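You operate a simulated robot arm through the tools that you are given. There is no shell and no other tool. Be economical: measure what you need, move in short steps, check, and stop when the job is done.

Carry out the task below with a simulated robot arm. There is one attempt and no reset: what you move stays moved.

TASK
Wind the lead in, lock the winder and slide it toward the window.
Fine: turn the crank and slide the orange lock home; the short brass vase goes from the sideboard on to the sill; slide the winder up to where the vase stood, don't lift it.

Only the result counts: the job must be done as asked and must still hold three seconds after the hand-in. Knocking over, shifting, dropping, spilling or breaking anything else fails it.

THE ROBOT
A 6-joint arm with a two-finger parallel gripper, fixed in place. Base frame: the origin is at the foot of the arm, x ahead of it, y to its left, z up. Units: mm, rad, N and s.
With the tool pointing down near the work surface it reaches from about 200 to 840 mm from the base axis. Its first joint turns from -2.897 to 2.897 rad. Payload 3.91 kg.
The tool frame sits at the grasp point between the pads (the TCP): z along the fingers, y along the line on which they close. The tips reach 30 mm beyond it. The gripper opens to 110 mm. The fingers are 20 mm wide and 10 mm thick; the gripper's body (48 by 112 mm) begins 55 mm behind the TCP.
Orientation is told as [roll, pitch, yaw] about the base's x, y, z axes, in that order, counted from this pose: with the fingers straight down and closing along the base's y, the tool's x points along the base's -x, its y along +y and its z along -z.

THE INTERFACE
- The arm moves only by the tool send_rows. Its argument "moves" is a list of rows, each an object of numbers (a shift or turn left out is 0, a gripper value left out holds the last): "gripper": the gripper command, from -1 (shut) to 1 (fully open), values between in proportion; "x", "y", "z": the shift along the base's x, y, z in units of 250 mm (1.0 is 250 mm); "wx", "wy", "wz": the turn, a rotation vector about the base's x, y, z in units of 60 degrees (1.0 is 60 degrees). In form: [{"gripper": .., "x": .., "y": .., "z": .., "wx": .., "wy": .., "wz": ..}, ...]. A call has 1 to 8 rows; each row is the pose to reach, as a shift and turn from the pose commanded when the call began. A call with a number of a shift or a turn outside -1 to 1 is refused whole. Each row takes 0.2 s and may step no farther than 50 mm and 0.15 rad from the row before; otherwise, or with a gripper value out of range, the whole call is refused. Where a pose cannot be reached the arm comes as near as it can. A force on the tool above 90 N (or 10 N above the force at the start of the call, whichever is more), or a blocked arm, ends the call early, and 0.2 s more pass. Each finger travels about 108 mm/s and halts on what it meets, pressing with about 28 N; the grip force reading is that of the motor and also rises with nothing between the fingers. The clock runs only during rows and for 0.2 s after the last one: add rows that repeat a pose to give the fingers time. It gives the time, the measured TCP pose, the force on the tool (base axes), the opening and the grip force at its end, in the units of the frame above (readings bear some noise).
- Cameras (640 x 400 px; columns grow to the right, rows downward): "scene" is fixed at [419.8, 508.2, 1486.1]; the picture's right is [-0.99, -0.17, 0.00], its down [-0.07, 0.38, -0.92] and it looks along [0.16, -0.91, -0.38] (base axes); focal length 324 px, centre (320, 200). "wrist" rides on the gripper at [77, 7, -114] in the tool frame; the picture's right is [-0.09, 1.00, 0.00], its down [-0.80, -0.07, -0.59] and it looks along [-0.59, -0.05, 0.80] (tool axes); focal length 270 px, centre (320, 200). There is no depth. A picture from a camera that has moved, and an enlarged one, comes with that camera's place and axes in the base frame and with its lens. The place of the scene camera against the robot may be out by one fixed shift of up to 25 mm in any direction.
- snapshot(camera): a new picture of that camera. The clock stands still meanwhile.
- slide_trunk(by): slides the trunk up (or, below 0, down) by that many mm; the arm rides with it, the base frame stays. It gives what a move gives, with no picture.
- close_up(camera, box): a new picture of the part [left, top, right, bottom] of that camera's present view, enlarged. The clock stands still meanwhile.
- job_done(): hands the job in; it is judged then, once.

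Go step by step. Nothing tells you positions but the pictures and the camera data: compare them with the known pose of the tool, close in by small moves and look again before you grip or let go. The budget is 120 turns and 84 pictures, counting those below and the enlarged ones. Unless the task says otherwise, let go and move clear before handing in, and close with one line.

The tools are called after "Call:" as a command line: name --argument value ..., lists and objects as JSON in quotes. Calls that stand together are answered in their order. send_rows: Moves the arm, as the interface text tells. Its arguments: {"type":"object","properties":{"moves":{"type":"array"}},"required":["moves"]} The other tools are called the same way: slide_trunk (by) slides the trunk up or down; snapshot (camera) takes a picture; close_up (camera, box) takes an enlarged picture of a part of a camera's view; job_done () hands the job in.

At the start:

```text
time: 0.0
tool_pos: [82.4, -349.1, 1255.4]
ee_rot: [0.002, -0.001, 0.002]
ft_force: [1.1, -0.9, 0.5]
width: 110.0
grip_force: 0.1
trunk travel left (down, up): [-475.0, 65.0]
```

scene: 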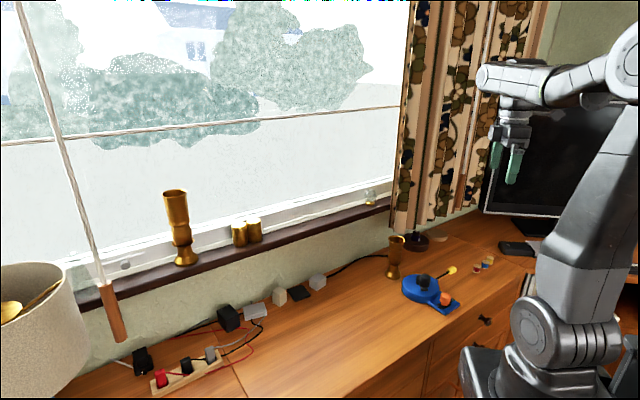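
wrist: 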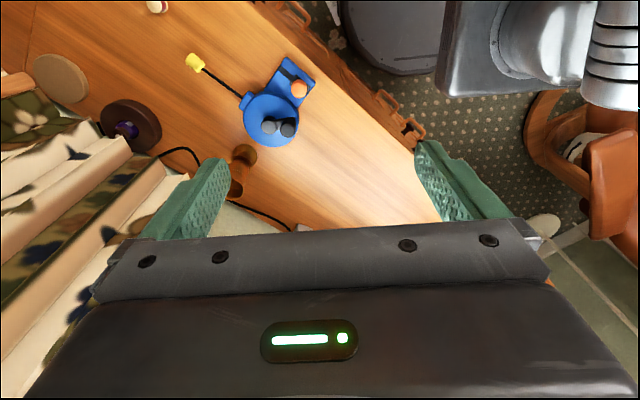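

I see a blue winder with a crank and an orange lock on the sideboard, and the short brass vase beside it near the wall. I'll look closer at them first.

Call:
close_up --camera "scene" --box '[340, 200, 540, 325]'

Call:
close_up --camera "wrist" --box '[140, 20, 380, 170]'

Call:
close_up --camera "scene" --box '[140, 150, 420, 325]'

```text
3.20 times, centred on (440, 262) of scene
camera zoom: at [419.8, 508.2, 1486.1], right [-0.99, -0.17, 0.0], down [-0.07, 0.38, -0.92], along [0.16, -0.91, -0.38], focal length 1036 px, centre (-64, 0)
```

zoom: 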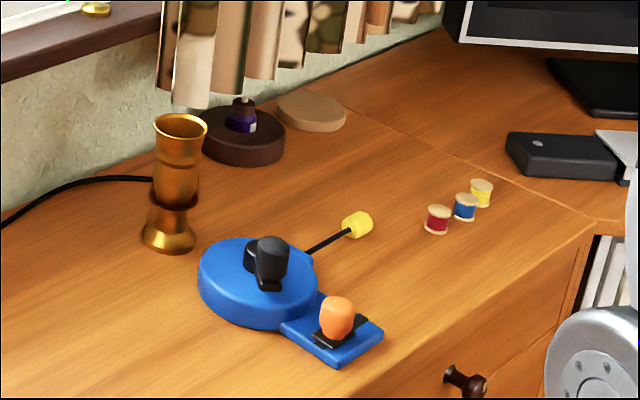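

```text
2.67 times, centred on (260, 95) of wrist
camera zoom: at [5.8, -340.3, 1371.2], right [0.09, 1.0, 0.0], down [0.8, -0.07, 0.59], along [0.59, -0.05, -0.8], focal length 721 px, centre (480, 480)
```

zoom: 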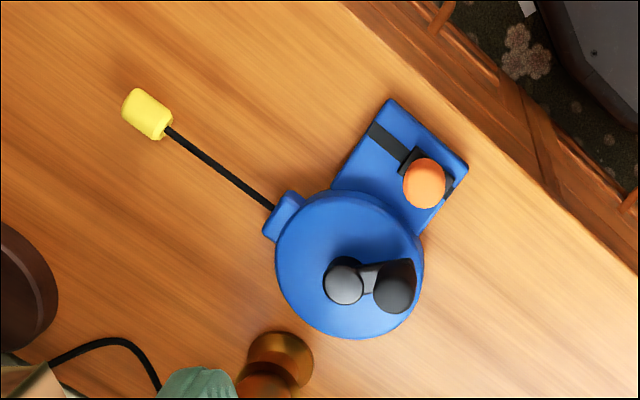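

```text
2.29 times, centred on (280, 238) of scene
camera zoom: at [419.8, 508.2, 1486.1], right [-0.99, -0.17, 0.0], down [-0.07, 0.38, -0.92], along [0.16, -0.91, -0.38], focal length 740 px, centre (411, 114)
```

zoom: 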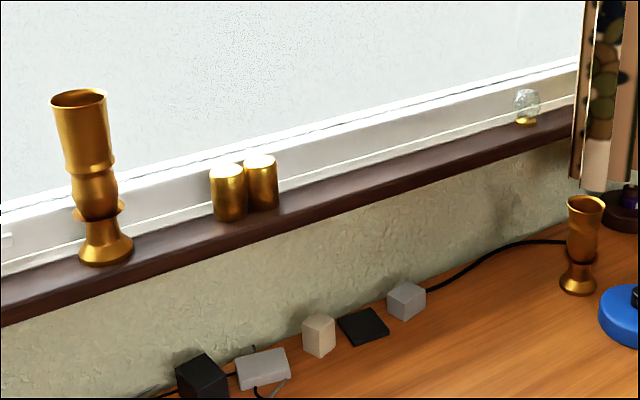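

I make the winder to be at about (207,-466) and the vase at about (298,-552), with the wall running at 45° to the base axes. I'll lower the arm for a closer look.

Call:
send_rows --moves '[{"gripper": 1, "x": 0.012, "y": -0.06, "z": -0.157}, {"x": 0.024, "y": -0.12, "z": -0.313}, {"x": 0.036, "y": -0.18, "z": -0.47}, {"x": 0.048, "y": -0.24, "z": -0.627}, {"x": 0.06, "y": -0.3, "z": -0.783}, {"x": 0.072, "y": -0.364, "z": -0.94}]'

Call:
snapshot --camera "wrist"

Call:
snapshot --camera "scene"

```text
time: 1.4
tool_pos: [100.1, -439.4, 1019.5]
ee_rot: [0.001, 0.0, 0.001]
ft_force: [0.2, -0.7, -0.3]
width: 110.0
grip_force: 0.1
trunk travel left (down, up): [-475.0, 65.0]
```

```text
78 pictures are left
camera wrist: at [23.8, -431.2, 1135.4], right [0.09, 1.0, 0.0], down [0.8, -0.07, 0.59], along [0.59, -0.05, -0.8], focal length 270 px, centre (320, 200)
```

wrist: 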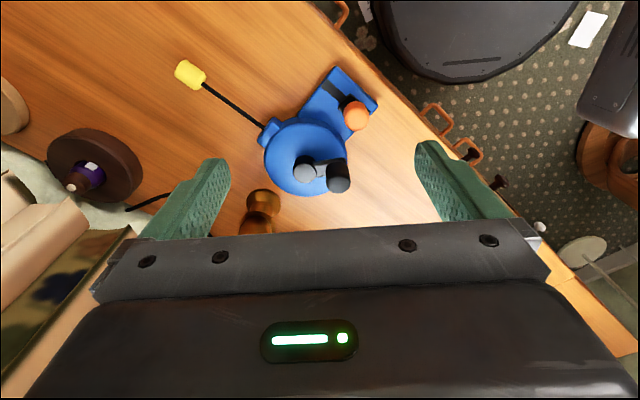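

```text
77 pictures are left
```

scene: 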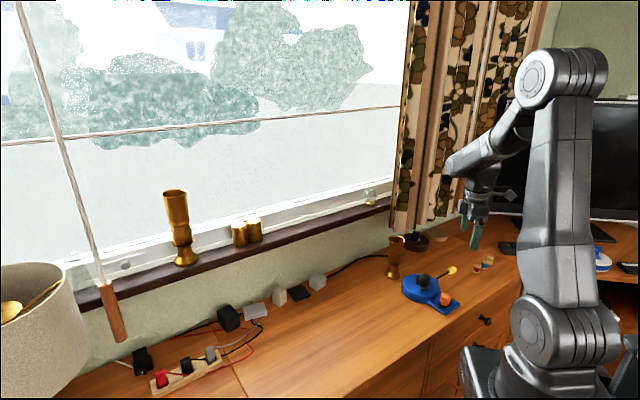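

Call:
close_up --camera "wrist" --box '[160, 50, 400, 200]'

Call:
close_up --camera "scene" --box '[370, 230, 482, 300]'

```text
2.67 times, centred on (280, 125) of wrist
camera zoom: at [23.8, -431.2, 1135.4], right [0.09, 1.0, 0.0], down [0.8, -0.07, 0.59], along [0.59, -0.05, -0.8], focal length 721 px, centre (427, 400)
```

zoom: 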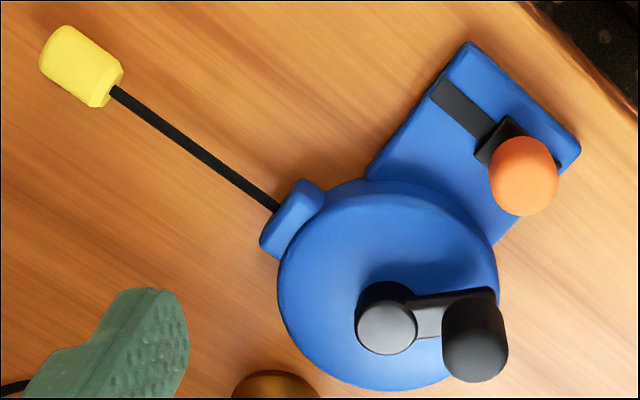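

```text
5.71 times, centred on (426, 265) of scene
camera zoom: at [419.8, 508.2, 1486.1], right [-0.99, -0.17, 0.0], down [-0.07, 0.38, -0.92], along [0.16, -0.91, -0.38], focal length 1849 px, centre (-286, -171)
```

zoom: 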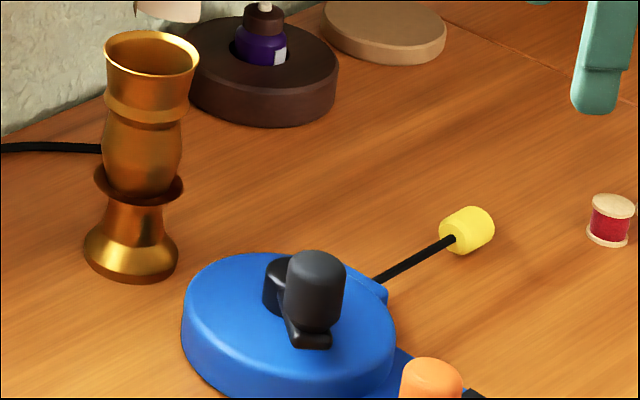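

The crank knob top triangulates to about (209,-424,850), the hub to (208,-468,~820), and the orange lock knob top to (145,-394,796). I'll hover over the crank knob.

Call:
send_rows --moves '[{"gripper": 0.0, "x": 0.109, "y": 0.015, "z": -0.1}, {"x": 0.218, "y": 0.03, "z": -0.2}, {"x": 0.327, "y": 0.045, "z": -0.3}, {"x": 0.436, "y": 0.062, "z": -0.42}, {"x": 0.436, "y": 0.062, "z": -0.46}]'

Call:
snapshot --camera "wrist"

Call:
close_up --camera "scene" --box '[370, 200, 530, 300]'

```text
time: 2.6
tool_pos: [209.3, -423.6, 906.6]
ee_rot: [0.0, 0.0, -0.001]
ft_force: [0.4, 0.3, 0.5]
width: 54.9
grip_force: 0.0
trunk travel left (down, up): [-475.0, 65.0]
```

```text
74 pictures are left
camera wrist: at [132.9, -414.4, 1022.1], right [0.09, 1.0, 0.0], down [0.8, -0.07, 0.59], along [0.59, -0.05, -0.8], focal length 270 px, centre (320, 200)
```

wrist: 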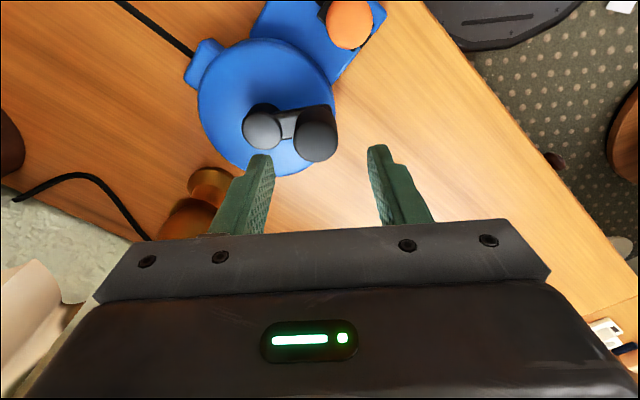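

```text
4.00 times, centred on (450, 250) of scene
camera zoom: at [419.8, 508.2, 1486.1], right [-0.99, -0.17, 0.0], down [-0.07, 0.38, -0.92], along [0.16, -0.91, -0.38], focal length 1294 px, centre (-200, 0)
```

zoom: 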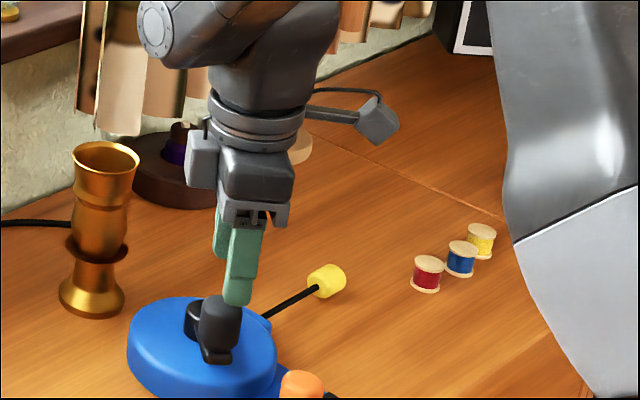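

The knob is directly below the tool, so I'll lower the fingers around it and close them.

Call:
send_rows --moves '[{"gripper": 0.0, "z": -0.1}, {"z": -0.184}, {"z": -0.184, "gripper": -1}, {"z": -0.184}, {"z": -0.184}]'

Call:
snapshot --camera "wrist"

```text
time: 3.8
tool_pos: [209.4, -424.3, 858.8]
ee_rot: [0.0, 0.001, 0.001]
ft_force: [1.1, -5.9, 0.0]
width: 31.0
grip_force: 28.0
trunk travel left (down, up): [-475.0, 65.0]
```

```text
72 pictures are left
camera wrist: at [133.2, -415.8, 974.4], right [0.09, 1.0, 0.0], down [0.8, -0.07, 0.59], along [0.59, -0.05, -0.8], focal length 270 px, centre (320, 200)
```

wrist: 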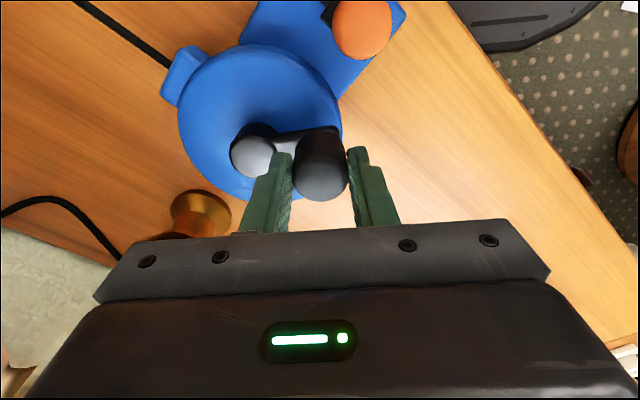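

The knob is gripped, with the crank radius at about 43.5 mm. I'll try 60° clockwise and watch the lead.

Call:
send_rows --moves '[{"gripper": -1, "x": 0.045, "y": -0.006}, {"x": 0.087, "y": -0.023}, {"x": 0.123, "y": -0.051}, {"x": 0.151, "y": -0.087}]'

Call:
snapshot --camera "wrist"

Call:
close_up --camera "scene" --box '[370, 200, 530, 300]'

```text
time: 4.8
tool_pos: [246.7, -445.7, 858.4]
ee_rot: [0.0, 0.001, 0.0]
ft_force: [-0.8, 1.8, -0.2]
width: 30.7
grip_force: 28.0
trunk travel left (down, up): [-475.0, 65.0]
```

```text
71 pictures are left
camera wrist: at [170.0, -438.0, 974.0], right [0.09, 1.0, 0.0], down [0.8, -0.07, 0.59], along [0.59, -0.05, -0.8], focal length 270 px, centre (320, 200)
```

wrist: 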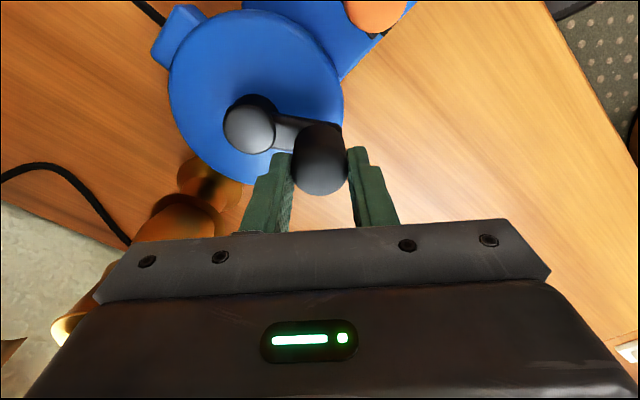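

```text
4.00 times, centred on (450, 250) of scene
camera zoom: at [419.8, 508.2, 1486.1], right [-0.99, -0.17, 0.0], down [-0.07, 0.38, -0.92], along [0.16, -0.91, -0.38], focal length 1294 px, centre (-200, 0)
```

zoom: 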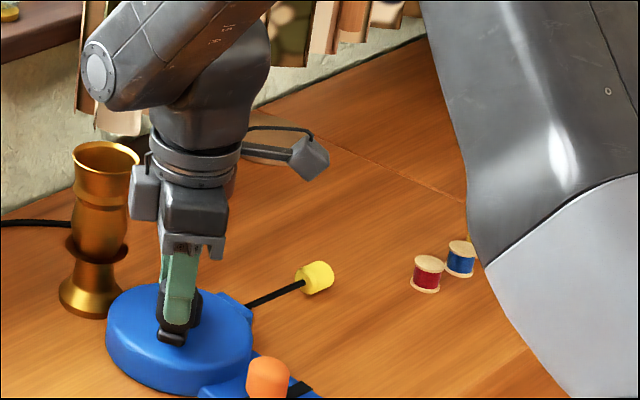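

The crank barely turned clockwise: the winder slid about 25 mm and the lead looks no shorter. I'll try counterclockwise about the new hub position.

Call:
send_rows --moves '[{"gripper": -1, "x": -0.022, "y": 0.008}, {"x": -0.043, "y": 0.014}, {"x": -0.066, "y": 0.018}, {"x": -0.089, "y": 0.019}, {"x": -0.112, "y": 0.016}, {"x": -0.134, "y": 0.011}, {"x": -0.155, "y": 0.003}, {"x": -0.176, "y": -0.008}]'

Call:
snapshot --camera "wrist"

Call:
close_up --camera "scene" --box '[370, 200, 530, 300]'

```text
time: 6.6
tool_pos: [201.5, -446.8, 861.2]
ee_rot: [0.002, 0.002, -0.001]
ft_force: [-0.3, 0.1, -0.8]
width: 30.5
grip_force: 28.2
trunk travel left (down, up): [-475.0, 65.0]
```

```text
69 pictures are left
camera wrist: at [125.4, -439.8, 974.8], right [0.09, 1.0, 0.0], down [0.8, -0.07, 0.59], along [0.59, -0.05, -0.8], focal length 270 px, centre (320, 200)
```

wrist: 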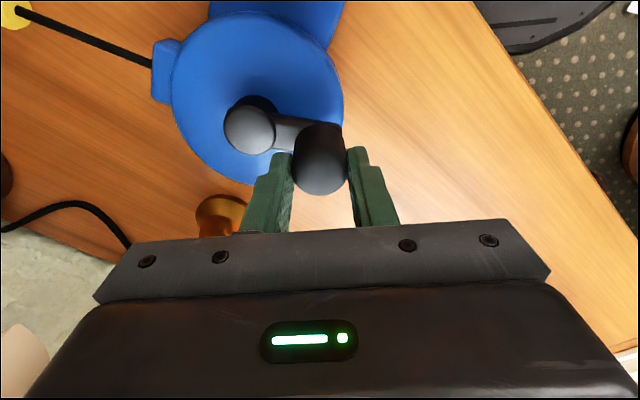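

```text
4.00 times, centred on (450, 250) of scene
camera zoom: at [419.8, 508.2, 1486.1], right [-0.99, -0.17, 0.0], down [-0.07, 0.38, -0.92], along [0.16, -0.91, -0.38], focal length 1294 px, centre (-200, 0)
```

zoom: 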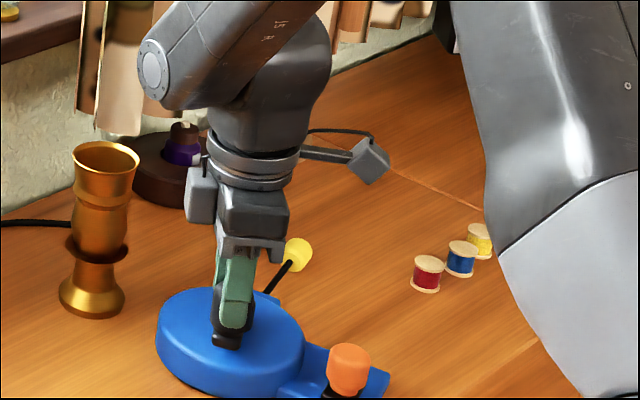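

The firm grip blocks the crank from turning, so the whole winder just gets carried along. I'll rotate the tool with the crank about the hub at about (181,-487), and test with 34° clockwise.

Call:
send_rows --moves '[{"gripper": -1, "x": 0.023, "y": -0.0137, "wz": -0.1417}, {"x": 0.0436, "y": -0.0307, "wz": -0.2833}, {"x": 0.0614, "y": -0.0505, "wz": -0.425}, {"x": 0.0762, "y": -0.0727, "wz": -0.5667}]'

Call:
snapshot --camera "wrist"

Call:
close_up --camera "scene" --box '[370, 200, 530, 300]'

```text
time: 7.6
tool_pos: [222.4, -467.5, 858.8]
ee_rot: [0.0, -0.001, -0.598]
ft_force: [3.6, -0.8, -0.5]
width: 30.8
grip_force: 27.9
trunk travel left (down, up): [-475.0, 65.0]
```

```text
67 pictures are left
camera wrist: at [163.2, -417.4, 974.7], right [0.63, 0.78, 0.0], down [0.62, -0.51, 0.59], along [0.46, -0.38, -0.8], focal length 270 px, centre (320, 200)
```

wrist: 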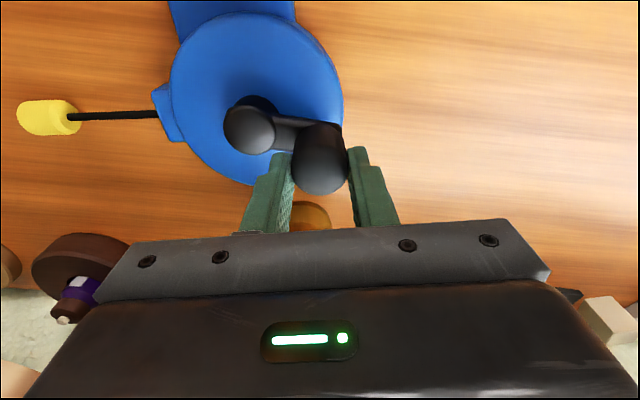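

```text
4.00 times, centred on (450, 250) of scene
camera zoom: at [419.8, 508.2, 1486.1], right [-0.99, -0.17, 0.0], down [-0.07, 0.38, -0.92], along [0.16, -0.91, -0.38], focal length 1294 px, centre (-200, 0)
```

zoom: 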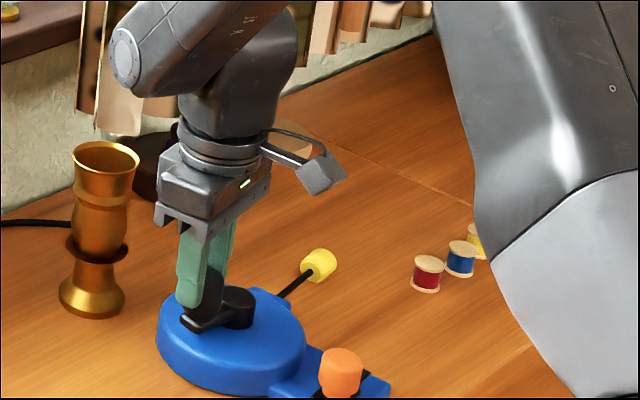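

The crank now turns clockwise without moving the winder, and the lead is shortening (63 mm left). I'll do a bit more, staying clear of the vase.

Call:
send_rows --moves '[{"gripper": -1, "x": 0.011, "y": -0.024, "wz": -0.1417}, {"x": 0.019, "y": -0.049, "wz": -0.2833}, {"x": 0.0224, "y": -0.0754, "wz": -0.425}, {"x": 0.0222, "y": -0.1018, "wz": -0.5667}]'

Call:
snapshot --camera "wrist"

```text
time: 8.6
tool_pos: [226.8, -492.3, 860.7]
ee_rot: [0.0, 0.003, -1.189]
ft_force: [0.8, -0.9, 0.1]
width: 30.6
grip_force: 27.8
trunk travel left (down, up): [-475.0, 65.0]
```

```text
65 pictures are left
camera wrist: at [205.4, -416.2, 975.3], right [0.96, 0.29, 0.0], down [0.23, -0.77, 0.59], along [0.17, -0.57, -0.8], focal length 270 px, centre (320, 200)
```

wrist: 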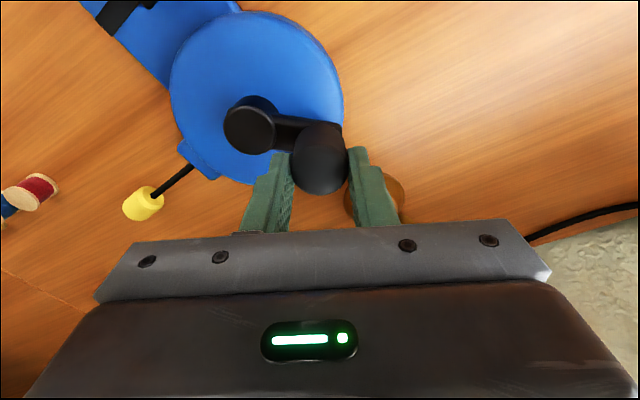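

The lead is shorter again (about 51 mm). Before going on I'll let go, rise clear and survey the sill so I can move the vase out of the way.

Call:
send_rows --moves '[{"gripper": 0.0}, {"z": 0.16}, {"z": 0.36}, {"z": 0.56}, {"z": 0.76}, {"z": 0.96}]'

Call:
send_rows --moves '[{"x": 0.15, "y": 0.026, "z": 0.08, "wz": 0.13}, {"x": 0.3, "y": 0.052, "z": 0.16, "wz": 0.26}, {"x": 0.45, "y": 0.078, "z": 0.24, "wz": 0.386}, {"x": 0.6, "y": 0.104, "z": 0.32, "wz": 0.386}, {"x": 0.75, "y": 0.13, "z": 0.4, "wz": 0.386}, {"x": 0.9, "y": 0.16, "z": 0.4, "wz": 0.386}]'

Call:
snapshot --camera "wrist"

Call:
snapshot --camera "scene"

```text
time: 10.0
tool_pos: [227.9, -491.1, 1103.0]
ee_rot: [0.0, 0.0, -1.188]
ft_force: [0.0, 0.2, 0.5]
width: 54.8
grip_force: 0.0
trunk travel left (down, up): [-475.0, 65.0]
```

```text
time: 11.4
tool_pos: [451.1, -451.9, 1200.8]
ee_rot: [0.001, 0.002, -0.781]
ft_force: [0.6, 0.8, -0.3]
width: 55.2
grip_force: 0.1
trunk travel left (down, up): [-475.0, 65.0]
```

```text
64 pictures are left
camera wrist: at [403.0, -390.4, 1315.2], right [0.76, 0.64, 0.0], down [0.52, -0.61, 0.59], along [0.38, -0.45, -0.8], focal length 270 px, centre (320, 200)
```

wrist: 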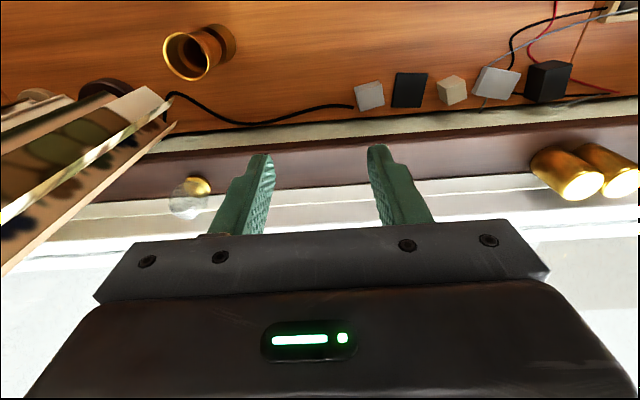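

```text
63 pictures are left
```

scene: 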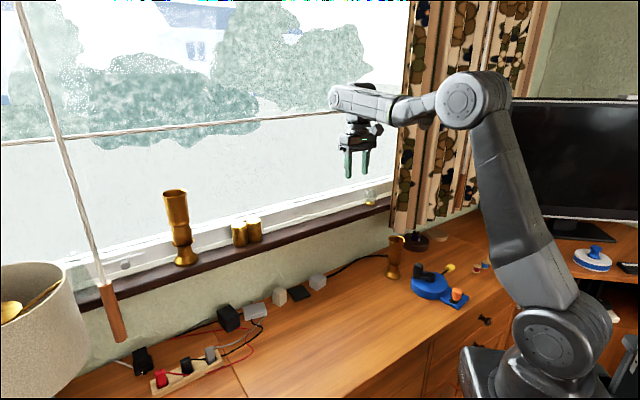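

Call:
close_up --camera "wrist" --box '[150, 90, 430, 265]'

Call:
send_rows --moves '[{"x": 0.0, "y": 0, "z": -0.1}, {"z": -0.2}, {"z": -0.3}, {"z": -0.4}]'

Call:
close_up --camera "wrist" --box '[150, 90, 430, 265]'

```text
2.29 times, centred on (290, 178) of wrist
camera zoom: at [403.0, -390.4, 1315.2], right [0.76, 0.64, 0.0], down [0.52, -0.61, 0.59], along [0.38, -0.45, -0.8], focal length 618 px, centre (389, 251)
```

zoom: 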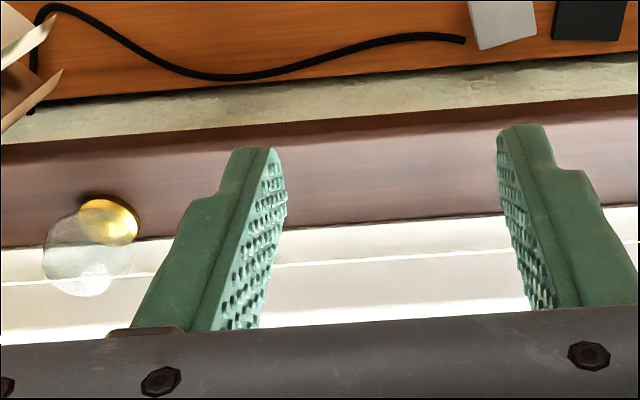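

```text
time: 12.4
tool_pos: [454.2, -452.0, 1100.0]
ee_rot: [0.001, 0.0, -0.782]
ft_force: [0.0, -0.7, -0.2]
width: 55.1
grip_force: 0.2
trunk travel left (down, up): [-475.0, 65.0]
```

```text
2.29 times, centred on (290, 178) of wrist
camera zoom: at [405.2, -391.3, 1215.8], right [0.76, 0.64, 0.0], down [0.52, -0.61, 0.59], along [0.38, -0.45, -0.8], focal length 618 px, centre (389, 251)
```

zoom: 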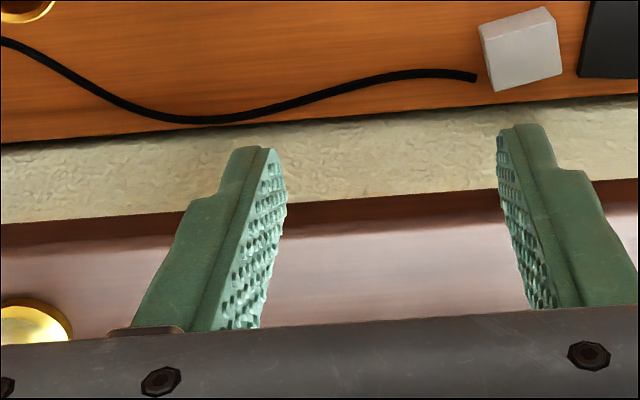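

The sill top comes out at z≈980, its front edge at n≈719 and back edge at n≈780 along the (0.71,-0.71) direction, with a free stretch in the middle. Next I'll look at the vase from close above.

Call:
send_rows --moves '[{"gripper": 0.5, "x": -0.16, "y": -0.046, "z": -0.04}, {"x": -0.32, "y": -0.092, "z": -0.08}, {"x": -0.48, "y": -0.138, "z": -0.12}, {"x": -0.64, "y": -0.184, "z": -0.16}, {"x": -0.798, "y": -0.228, "z": -0.2}]'

Call:
snapshot --camera "wrist"

```text
time: 13.6
tool_pos: [253.4, -508.7, 1048.1]
ee_rot: [0.0, 0.001, -0.782]
ft_force: [0.1, -0.4, 0.5]
width: 82.4
grip_force: 0.1
trunk travel left (down, up): [-475.0, 65.0]
```

```text
60 pictures are left
camera wrist: at [204.6, -447.6, 1163.7], right [0.76, 0.64, 0.0], down [0.52, -0.61, 0.59], along [0.38, -0.45, -0.8], focal length 270 px, centre (320, 200)
```

wrist: 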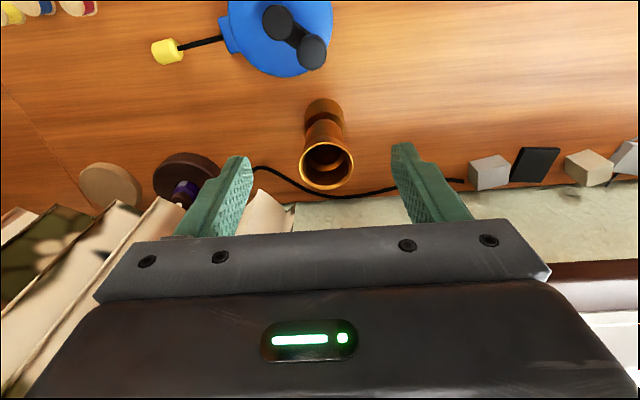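

The vase axis comes out at about (301,-553.5). I'll move over it and check the alignment.

Call:
send_rows --moves '[{"gripper": 0.7, "x": 0.1, "y": -0.09, "z": -0.12}, {"x": 0.19, "y": -0.179, "z": -0.2}, {"x": 0.19, "y": -0.179, "z": -0.36}]'

Call:
snapshot --camera "wrist"

Call:
close_up --camera "scene" --box '[340, 190, 500, 290]'

```text
time: 14.4
tool_pos: [301.9, -554.7, 958.6]
ee_rot: [0.002, -0.001, -0.782]
ft_force: [0.1, -1.2, -0.2]
width: 93.8
grip_force: 0.1
trunk travel left (down, up): [-475.0, 65.0]
```

```text
59 pictures are left
camera wrist: at [251.9, -493.1, 1072.9], right [0.76, 0.64, 0.0], down [0.52, -0.61, 0.59], along [0.38, -0.45, -0.8], focal length 270 px, centre (320, 200)
```

wrist: 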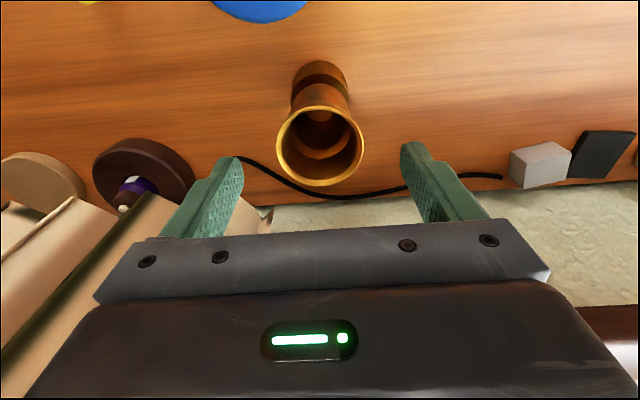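

```text
4.00 times, centred on (420, 240) of scene
camera zoom: at [419.8, 508.2, 1486.1], right [-0.99, -0.17, 0.0], down [-0.07, 0.38, -0.92], along [0.16, -0.91, -0.38], focal length 1294 px, centre (-80, 40)
```

zoom: 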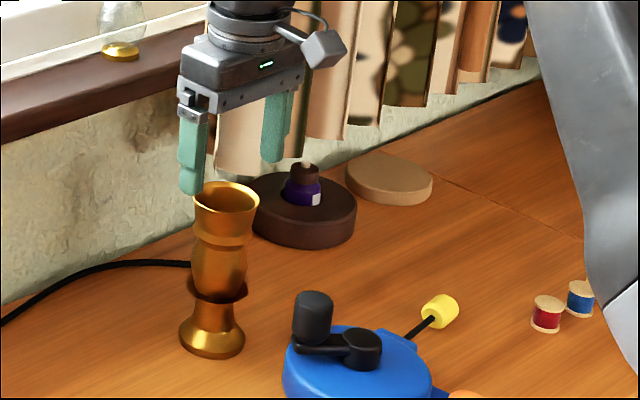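

Alignment is good. I'll lower the fingers around the cup and grip it gently.

Call:
send_rows --moves '[{"gripper": 0.7, "x": -0.008, "y": 0.012, "z": -0.14}, {"x": -0.008, "y": 0.012, "z": -0.28}, {"x": -0.008, "y": 0.012, "z": -0.28}, {"x": -0.008, "y": 0.012, "z": -0.28, "gripper": 0.3}, {"x": -0.008, "y": 0.012, "z": -0.28, "gripper": -1}, {"x": -0.008, "y": 0.012, "z": -0.28}, {"x": -0.008, "y": 0.012, "z": -0.28}]'

Call:
snapshot --camera "wrist"

Call:
close_up --camera "scene" --box '[340, 190, 500, 290]'

```text
time: 16.0
tool_pos: [299.7, -550.1, 887.6]
ee_rot: [0.001, -0.001, -0.78]
ft_force: [0.9, -2.5, 0.1]
width: 59.3
grip_force: 28.0
trunk travel left (down, up): [-475.0, 65.0]
```

```text
57 pictures are left
camera wrist: at [250.0, -489.5, 1002.4], right [0.76, 0.64, 0.0], down [0.52, -0.61, 0.59], along [0.38, -0.45, -0.8], focal length 270 px, centre (320, 200)
```

wrist: 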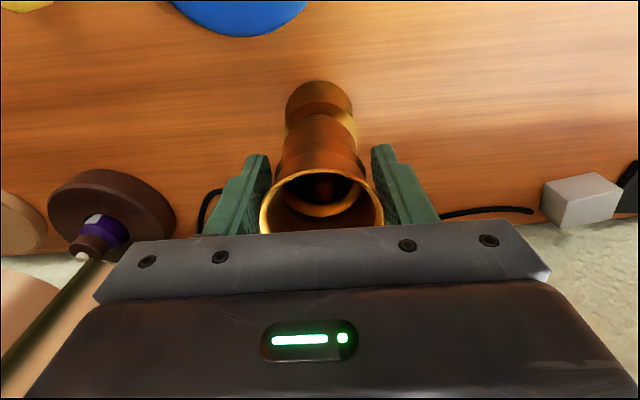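

```text
4.00 times, centred on (420, 240) of scene
camera zoom: at [419.8, 508.2, 1486.1], right [-0.99, -0.17, 0.0], down [-0.07, 0.38, -0.92], along [0.16, -0.91, -0.38], focal length 1294 px, centre (-80, 40)
```

zoom: 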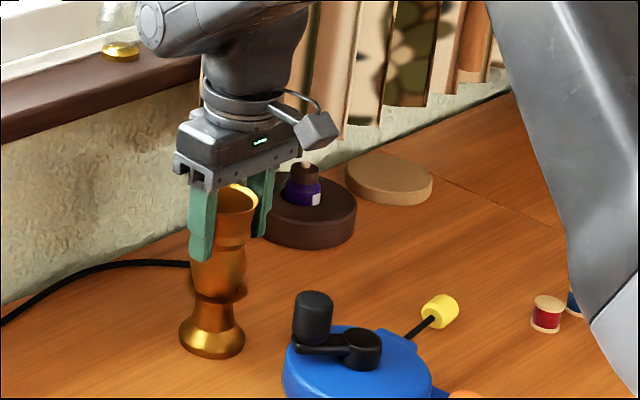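

The vase is gripped at the rim. I'll lift it straight up above sill height.

Call:
send_rows --moves '[{"gripper": -1, "z": 0.04}, {"z": 0.16}, {"z": 0.32}, {"z": 0.48}, {"z": 0.64}, {"z": 0.8}, {"z": 0.96}, {"z": 1.0}]'

Call:
send_rows --moves '[{"z": 0.1, "x": 0.05, "y": 0.05}, {"z": 0.16, "x": 0.17, "y": 0.17}, {"z": 0.16, "x": 0.3, "y": 0.26}, {"z": 0.16, "x": 0.45, "y": 0.3}, {"z": 0.16, "x": 0.6, "y": 0.3}, {"z": 0.16, "x": 0.7, "y": 0.27}]'

Call:
snapshot --camera "scene"

Call:
snapshot --camera "wrist"

```text
time: 17.8
tool_pos: [300.0, -549.7, 1138.6]
ee_rot: [0.001, -0.001, -0.781]
ft_force: [-0.3, -0.5, -8.0]
width: 59.4
grip_force: 27.7
trunk travel left (down, up): [-475.0, 65.0]
```

```text
time: 19.2
tool_pos: [474.3, -484.1, 1180.2]
ee_rot: [0.0, 0.002, -0.782]
ft_force: [0.9, -0.1, -7.8]
width: 59.3
grip_force: 28.2
trunk travel left (down, up): [-475.0, 65.0]
```

```text
55 pictures are left
```

scene: 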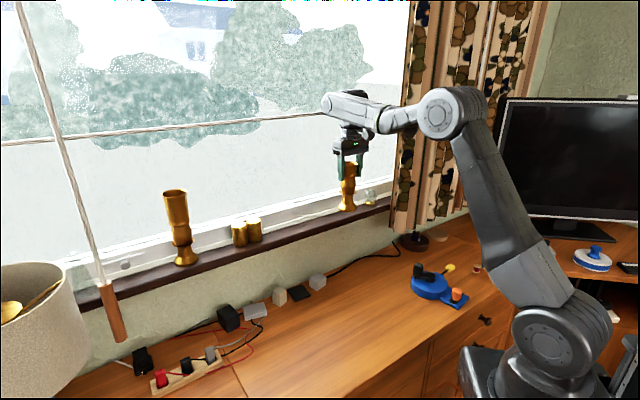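

```text
54 pictures are left
camera wrist: at [425.7, -423.7, 1294.7], right [0.76, 0.64, 0.0], down [0.52, -0.62, 0.59], along [0.38, -0.45, -0.81], focal length 270 px, centre (320, 200)
```

wrist: 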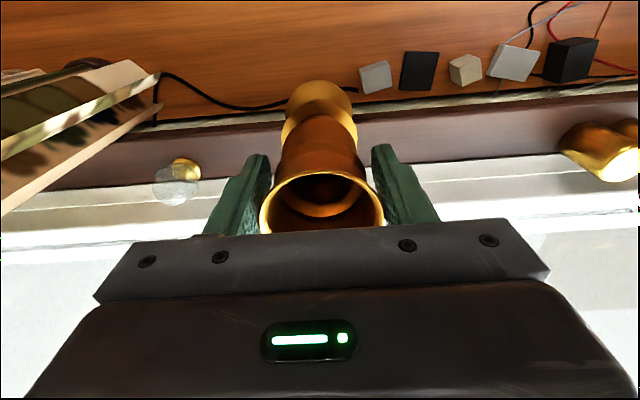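

The vase is held upright and the sill position agrees with my earlier estimate. I'll move it over the sill, still above it.

Call:
send_rows --moves '[{"gripper": -1, "x": 0.1, "y": -0.096}, {"x": 0.199, "y": -0.193}, {"x": 0.199, "y": -0.193, "z": -0.06}, {"x": 0.199, "y": -0.193, "z": -0.12}, {"x": 0.199, "y": -0.193, "z": -0.17}]'

Call:
close_up --camera "scene" --box '[260, 130, 420, 230]'

Call:
snapshot --camera "wrist"

```text
time: 20.4
tool_pos: [506.6, -515.7, 1171.0]
ee_rot: [-0.003, -0.051, -0.783]
ft_force: [-0.5, 0.0, -8.5]
width: 59.3
grip_force: 27.9
trunk travel left (down, up): [-475.0, 65.0]
```

```text
4.00 times, centred on (340, 180) of scene
camera zoom: at [419.8, 508.2, 1486.1], right [-0.99, -0.17, 0.0], down [-0.07, 0.38, -0.92], along [0.16, -0.91, -0.38], focal length 1294 px, centre (240, 280)
```

zoom: 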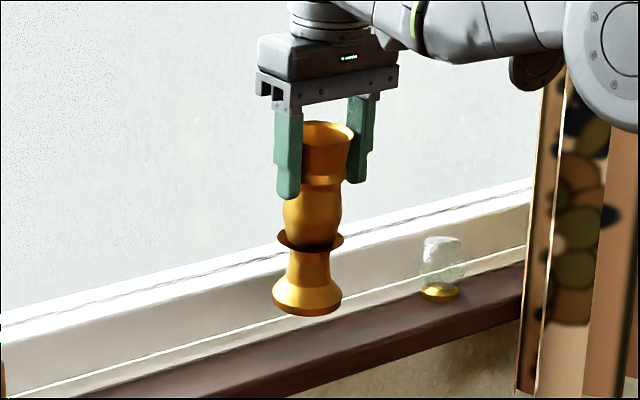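

```text
52 pictures are left
camera wrist: at [454.5, -450.6, 1282.4], right [0.77, 0.64, 0.0], down [0.5, -0.59, 0.63], along [0.41, -0.48, -0.77], focal length 270 px, centre (320, 200)
```

wrist: 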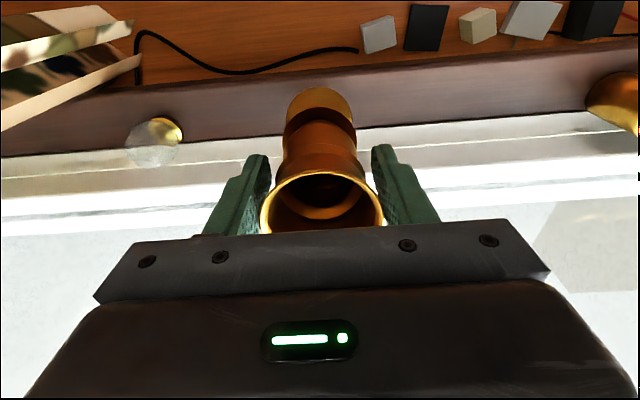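

The arm is at its reach limit there and the tool has started to tilt. I'll back off, raise the trunk to extend the reach, and try again.

Call:
send_rows --moves '[{"gripper": -1, "x": -0.1, "y": 0.096, "z": 0.1}, {"x": -0.199, "y": 0.193, "z": 0.17}, {"x": -0.199, "y": 0.193, "z": 0.17}]'

Call:
slide_trunk --by 65

```text
time: 21.2
tool_pos: [477.5, -482.1, 1176.7]
ee_rot: [0.001, 0.005, -0.783]
ft_force: [1.4, 0.6, -7.6]
width: 59.5
grip_force: 28.1
trunk travel left (down, up): [-475.0, 65.0]
```

```text
time: 22.2
tool_pos: [474.3, -481.7, 1243.6]
ee_rot: [0.001, 0.002, -0.782]
ft_force: [-0.7, 0.0, -8.9]
width: 59.3
grip_force: 28.2
trunk travel left (down, up): [-540.0, 0.0]
```

Call:
send_rows --moves '[{"gripper": -1, "z": -0.14}, {"z": -0.27}, {"z": -0.374}, {"z": -0.374, "x": 0.06, "y": -0.06}, {"z": -0.374, "x": 0.13, "y": -0.132}, {"z": -0.374, "x": 0.199, "y": -0.203}, {"z": -0.374, "x": 0.199, "y": -0.203}]'

Call:
close_up --camera "scene" --box '[260, 130, 420, 230]'

Call:
snapshot --camera "wrist"

```text
time: 23.8
tool_pos: [502.6, -507.5, 1161.8]
ee_rot: [0.002, 0.002, -0.779]
ft_force: [0.1, 0.5, -8.6]
width: 58.9
grip_force: 28.2
trunk travel left (down, up): [-540.0, 0.0]
```

```text
4.00 times, centred on (340, 180) of scene
camera zoom: at [419.8, 508.2, 1486.1], right [-0.99, -0.17, 0.0], down [-0.07, 0.38, -0.92], along [0.16, -0.91, -0.38], focal length 1294 px, centre (240, 280)
```

zoom: 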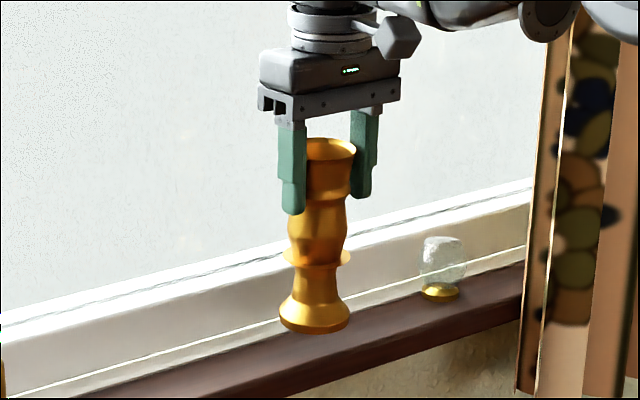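

```text
50 pictures are left
camera wrist: at [453.2, -447.4, 1276.4], right [0.76, 0.65, 0.0], down [0.52, -0.62, 0.59], along [0.38, -0.45, -0.81], focal length 270 px, centre (320, 200)
```

wrist: 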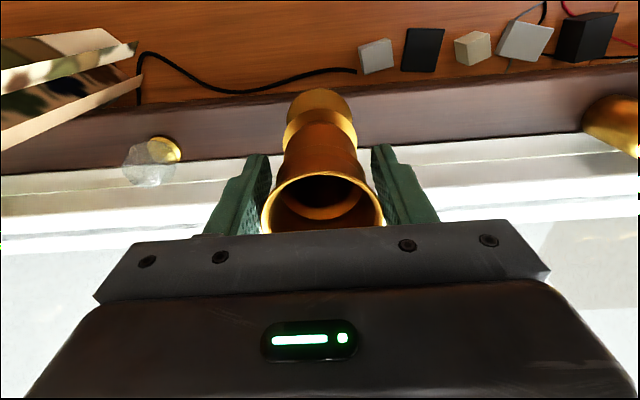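

The arm stopped short at n≈714, although the higher trunk should have helped. I'll hold the command to see whether it is still converging.

Call:
send_rows --moves '[{"gripper": -1}, {"gripper": -1}, {"gripper": -1}]'

```text
time: 24.6
tool_pos: [503.2, -509.0, 1161.4]
ee_rot: [0.002, 0.0, -0.779]
ft_force: [1.1, 0.1, -8.7]
width: 58.7
grip_force: 28.0
trunk travel left (down, up): [-540.0, 0.0]
```

Call:
snapshot --camera "scene"

```text
49 pictures are left
```

scene: 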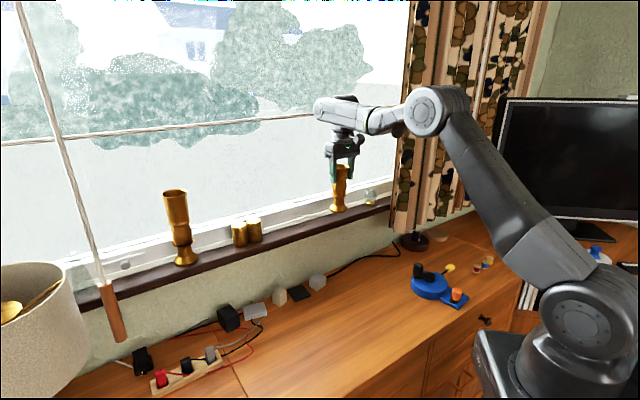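

The wrist housing seems to be blocked by the window: both tries stopped at the same wrist position. I'll back off, set the vase on a clear patch of desk and regrip it with the tool tilted, so the wrist stays away from the glass.

Call:
send_rows --moves '[{"gripper": -1, "x": -0.1, "y": 0.1}, {"x": -0.2, "y": 0.2}, {"x": -0.33, "y": 0.19}, {"x": -0.46, "y": 0.18}, {"x": -0.57, "y": 0.165}, {"x": -0.682, "y": 0.15}]'

Call:
send_rows --moves '[{"gripper": -1, "z": -0.18}, {"z": -0.36}, {"z": -0.54}, {"z": -0.72}, {"z": -0.84}, {"z": -0.95}]'

Call:
snapshot --camera "wrist"

Call:
snapshot --camera "scene"

```text
time: 26.0
tool_pos: [350.7, -491.0, 1151.5]
ee_rot: [-0.001, 0.0, -0.777]
ft_force: [0.2, -0.8, -7.7]
width: 59.0
grip_force: 27.8
trunk travel left (down, up): [-540.0, 0.0]
```

```text
time: 27.4
tool_pos: [353.3, -490.3, 911.7]
ee_rot: [-0.001, -0.001, -0.78]
ft_force: [0.0, 0.2, -8.5]
width: 59.0
grip_force: 28.2
trunk travel left (down, up): [-540.0, 0.0]
```

```text
48 pictures are left
camera wrist: at [304.3, -429.8, 1026.1], right [0.76, 0.65, 0.0], down [0.52, -0.61, 0.59], along [0.39, -0.45, -0.8], focal length 270 px, centre (320, 200)
```

wrist: 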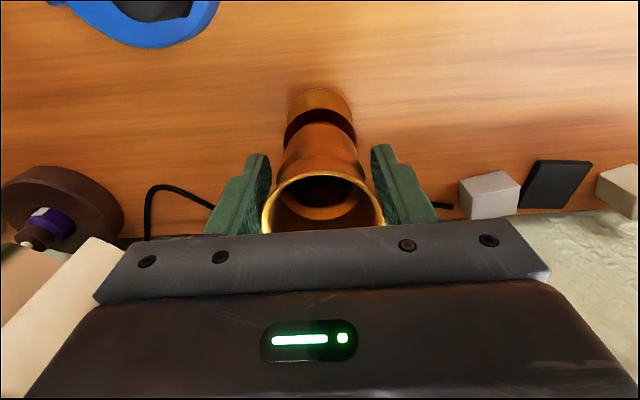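

```text
47 pictures are left
```

scene: 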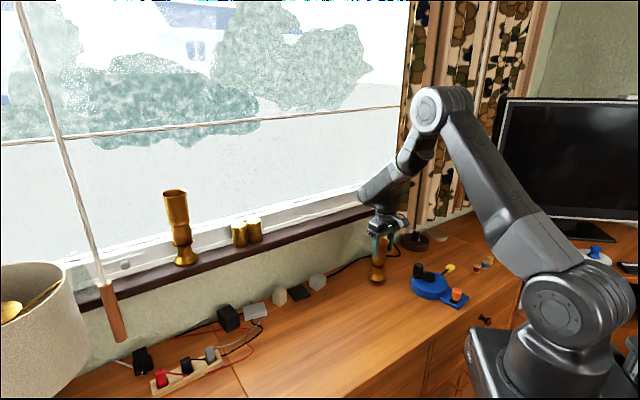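

I'll lower the last 23 mm, let go and rise clear.

Call:
send_rows --moves '[{"gripper": -1, "z": -0.05}, {"z": -0.08}, {"z": -0.094}, {"z": -0.094}]'

Call:
close_up --camera "scene" --box '[330, 200, 490, 300]'

```text
time: 28.4
tool_pos: [353.3, -489.5, 889.7]
ee_rot: [0.0, -0.001, -0.776]
ft_force: [-1.0, -0.9, 1.0]
width: 59.0
grip_force: 28.2
trunk travel left (down, up): [-540.0, 0.0]
```

```text
4.00 times, centred on (410, 250) of scene
camera zoom: at [419.8, 508.2, 1486.1], right [-0.99, -0.17, 0.0], down [-0.07, 0.38, -0.92], along [0.16, -0.91, -0.38], focal length 1294 px, centre (-40, 0)
```

zoom: 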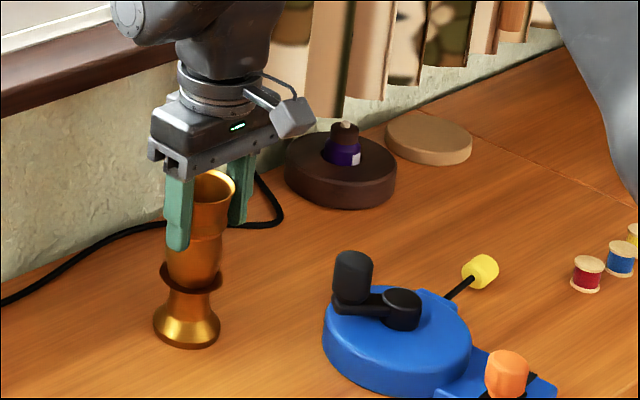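

The vase is standing on the desk. I'll release it, rise, and tilt the tool 30° so the fingers point toward the window.

Call:
send_rows --moves '[{"gripper": 0.6}, {"gripper": 0.6}, {"z": 0.14}, {"z": 0.3}, {"z": 0.34, "wx": -0.09, "wy": -0.09}, {"z": 0.34, "wx": -0.18, "wy": -0.18}, {"z": 0.34, "wx": -0.27, "wy": -0.27}, {"z": 0.34, "wx": -0.3535, "wy": -0.3535}]'

Call:
snapshot --camera "wrist"

Call:
close_up --camera "scene" --box '[330, 200, 490, 300]'

```text
time: 30.2
tool_pos: [354.4, -489.1, 974.8]
ee_rot: [-0.003, -0.526, -0.779]
ft_force: [-0.5, -0.5, -0.8]
width: 87.9
grip_force: 0.1
trunk travel left (down, up): [-540.0, 0.0]
```

```text
45 pictures are left
camera wrist: at [270.7, -394.9, 1036.4], right [0.75, 0.66, 0.04], down [0.23, -0.33, 0.92], along [0.61, -0.68, -0.4], focal length 270 px, centre (320, 200)
```

wrist: 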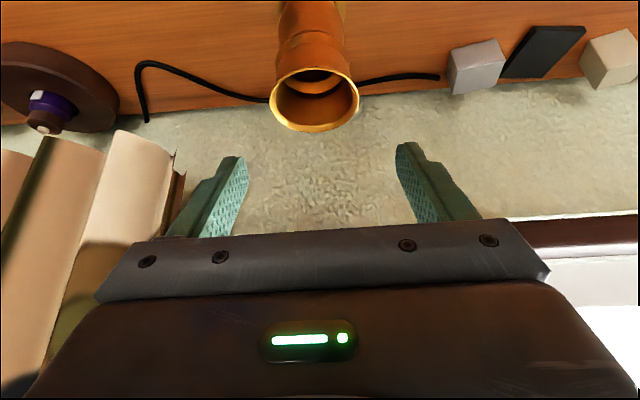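

```text
4.00 times, centred on (410, 250) of scene
camera zoom: at [419.8, 508.2, 1486.1], right [-0.99, -0.17, 0.0], down [-0.07, 0.38, -0.92], along [0.16, -0.91, -0.38], focal length 1294 px, centre (-40, 0)
```

zoom: 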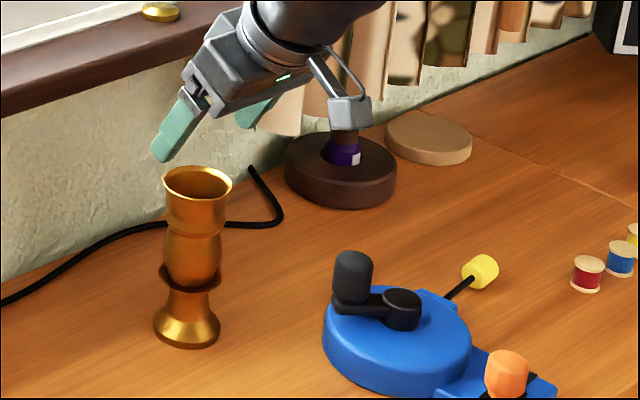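

Call:
send_rows --moves '[{"gripper": 0.6, "x": 0.012, "y": -0.012, "z": -0.16}, {"x": 0.012, "y": -0.012, "z": -0.3}, {"x": 0.012, "y": -0.012, "z": -0.387}, {"x": 0.012, "y": -0.012, "z": -0.387}]'

Call:
snapshot --camera "wrist"

Call:
close_up --camera "scene" --box '[330, 200, 490, 300]'

```text
time: 31.2
tool_pos: [355.7, -492.3, 875.8]
ee_rot: [-0.001, -0.523, -0.776]
ft_force: [0.1, -0.4, 0.5]
width: 88.1
grip_force: 0.0
trunk travel left (down, up): [-540.0, 0.0]
```

```text
43 pictures are left
camera wrist: at [274.2, -398.2, 938.1], right [0.75, 0.66, 0.04], down [0.23, -0.33, 0.92], along [0.61, -0.68, -0.4], focal length 270 px, centre (320, 200)
```

wrist: 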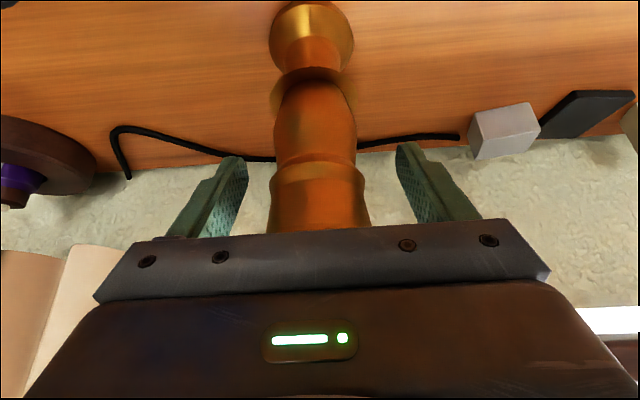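

```text
4.00 times, centred on (410, 250) of scene
camera zoom: at [419.8, 508.2, 1486.1], right [-0.99, -0.17, 0.0], down [-0.07, 0.38, -0.92], along [0.16, -0.91, -0.38], focal length 1294 px, centre (-40, 0)
```

zoom: 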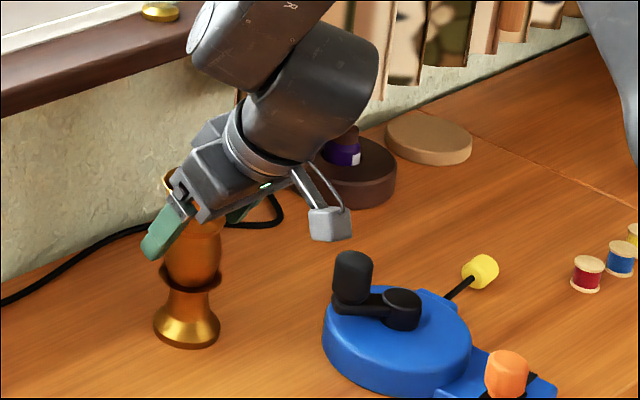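

Vase is between the fingers, so I'll close on it and lift.

Call:
send_rows --moves '[{"gripper": 0.2}, {"gripper": -1}, {"gripper": -1}, {"gripper": -1}, {"z": 0.05}, {"z": 0.1}]'

Call:
snapshot --camera "wrist"

Call:
close_up --camera "scene" --box '[330, 200, 490, 300]'

```text
time: 32.6
tool_pos: [357.0, -490.6, 901.7]
ee_rot: [-0.001, -0.522, -0.778]
ft_force: [-0.7, 0.6, -7.8]
width: 57.3
grip_force: 28.6
trunk travel left (down, up): [-540.0, 0.0]
```

```text
41 pictures are left
camera wrist: at [274.7, -398.1, 963.8], right [0.75, 0.66, 0.04], down [0.23, -0.33, 0.91], along [0.61, -0.68, -0.4], focal length 270 px, centre (320, 200)
```

wrist: 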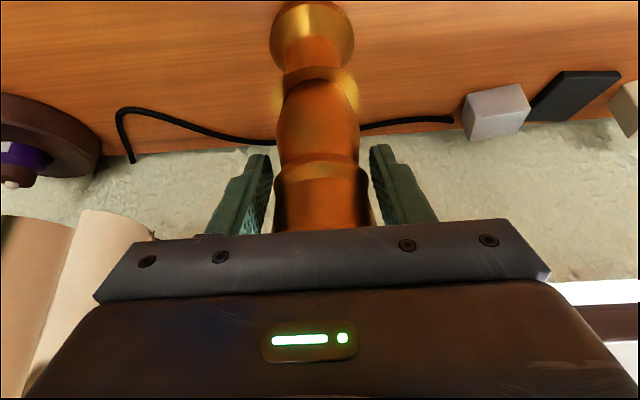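

```text
4.00 times, centred on (410, 250) of scene
camera zoom: at [419.8, 508.2, 1486.1], right [-0.99, -0.17, 0.0], down [-0.07, 0.38, -0.92], along [0.16, -0.91, -0.38], focal length 1294 px, centre (-40, 0)
```

zoom: 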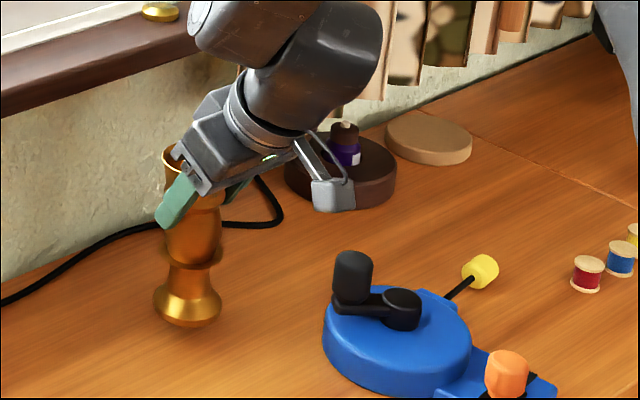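

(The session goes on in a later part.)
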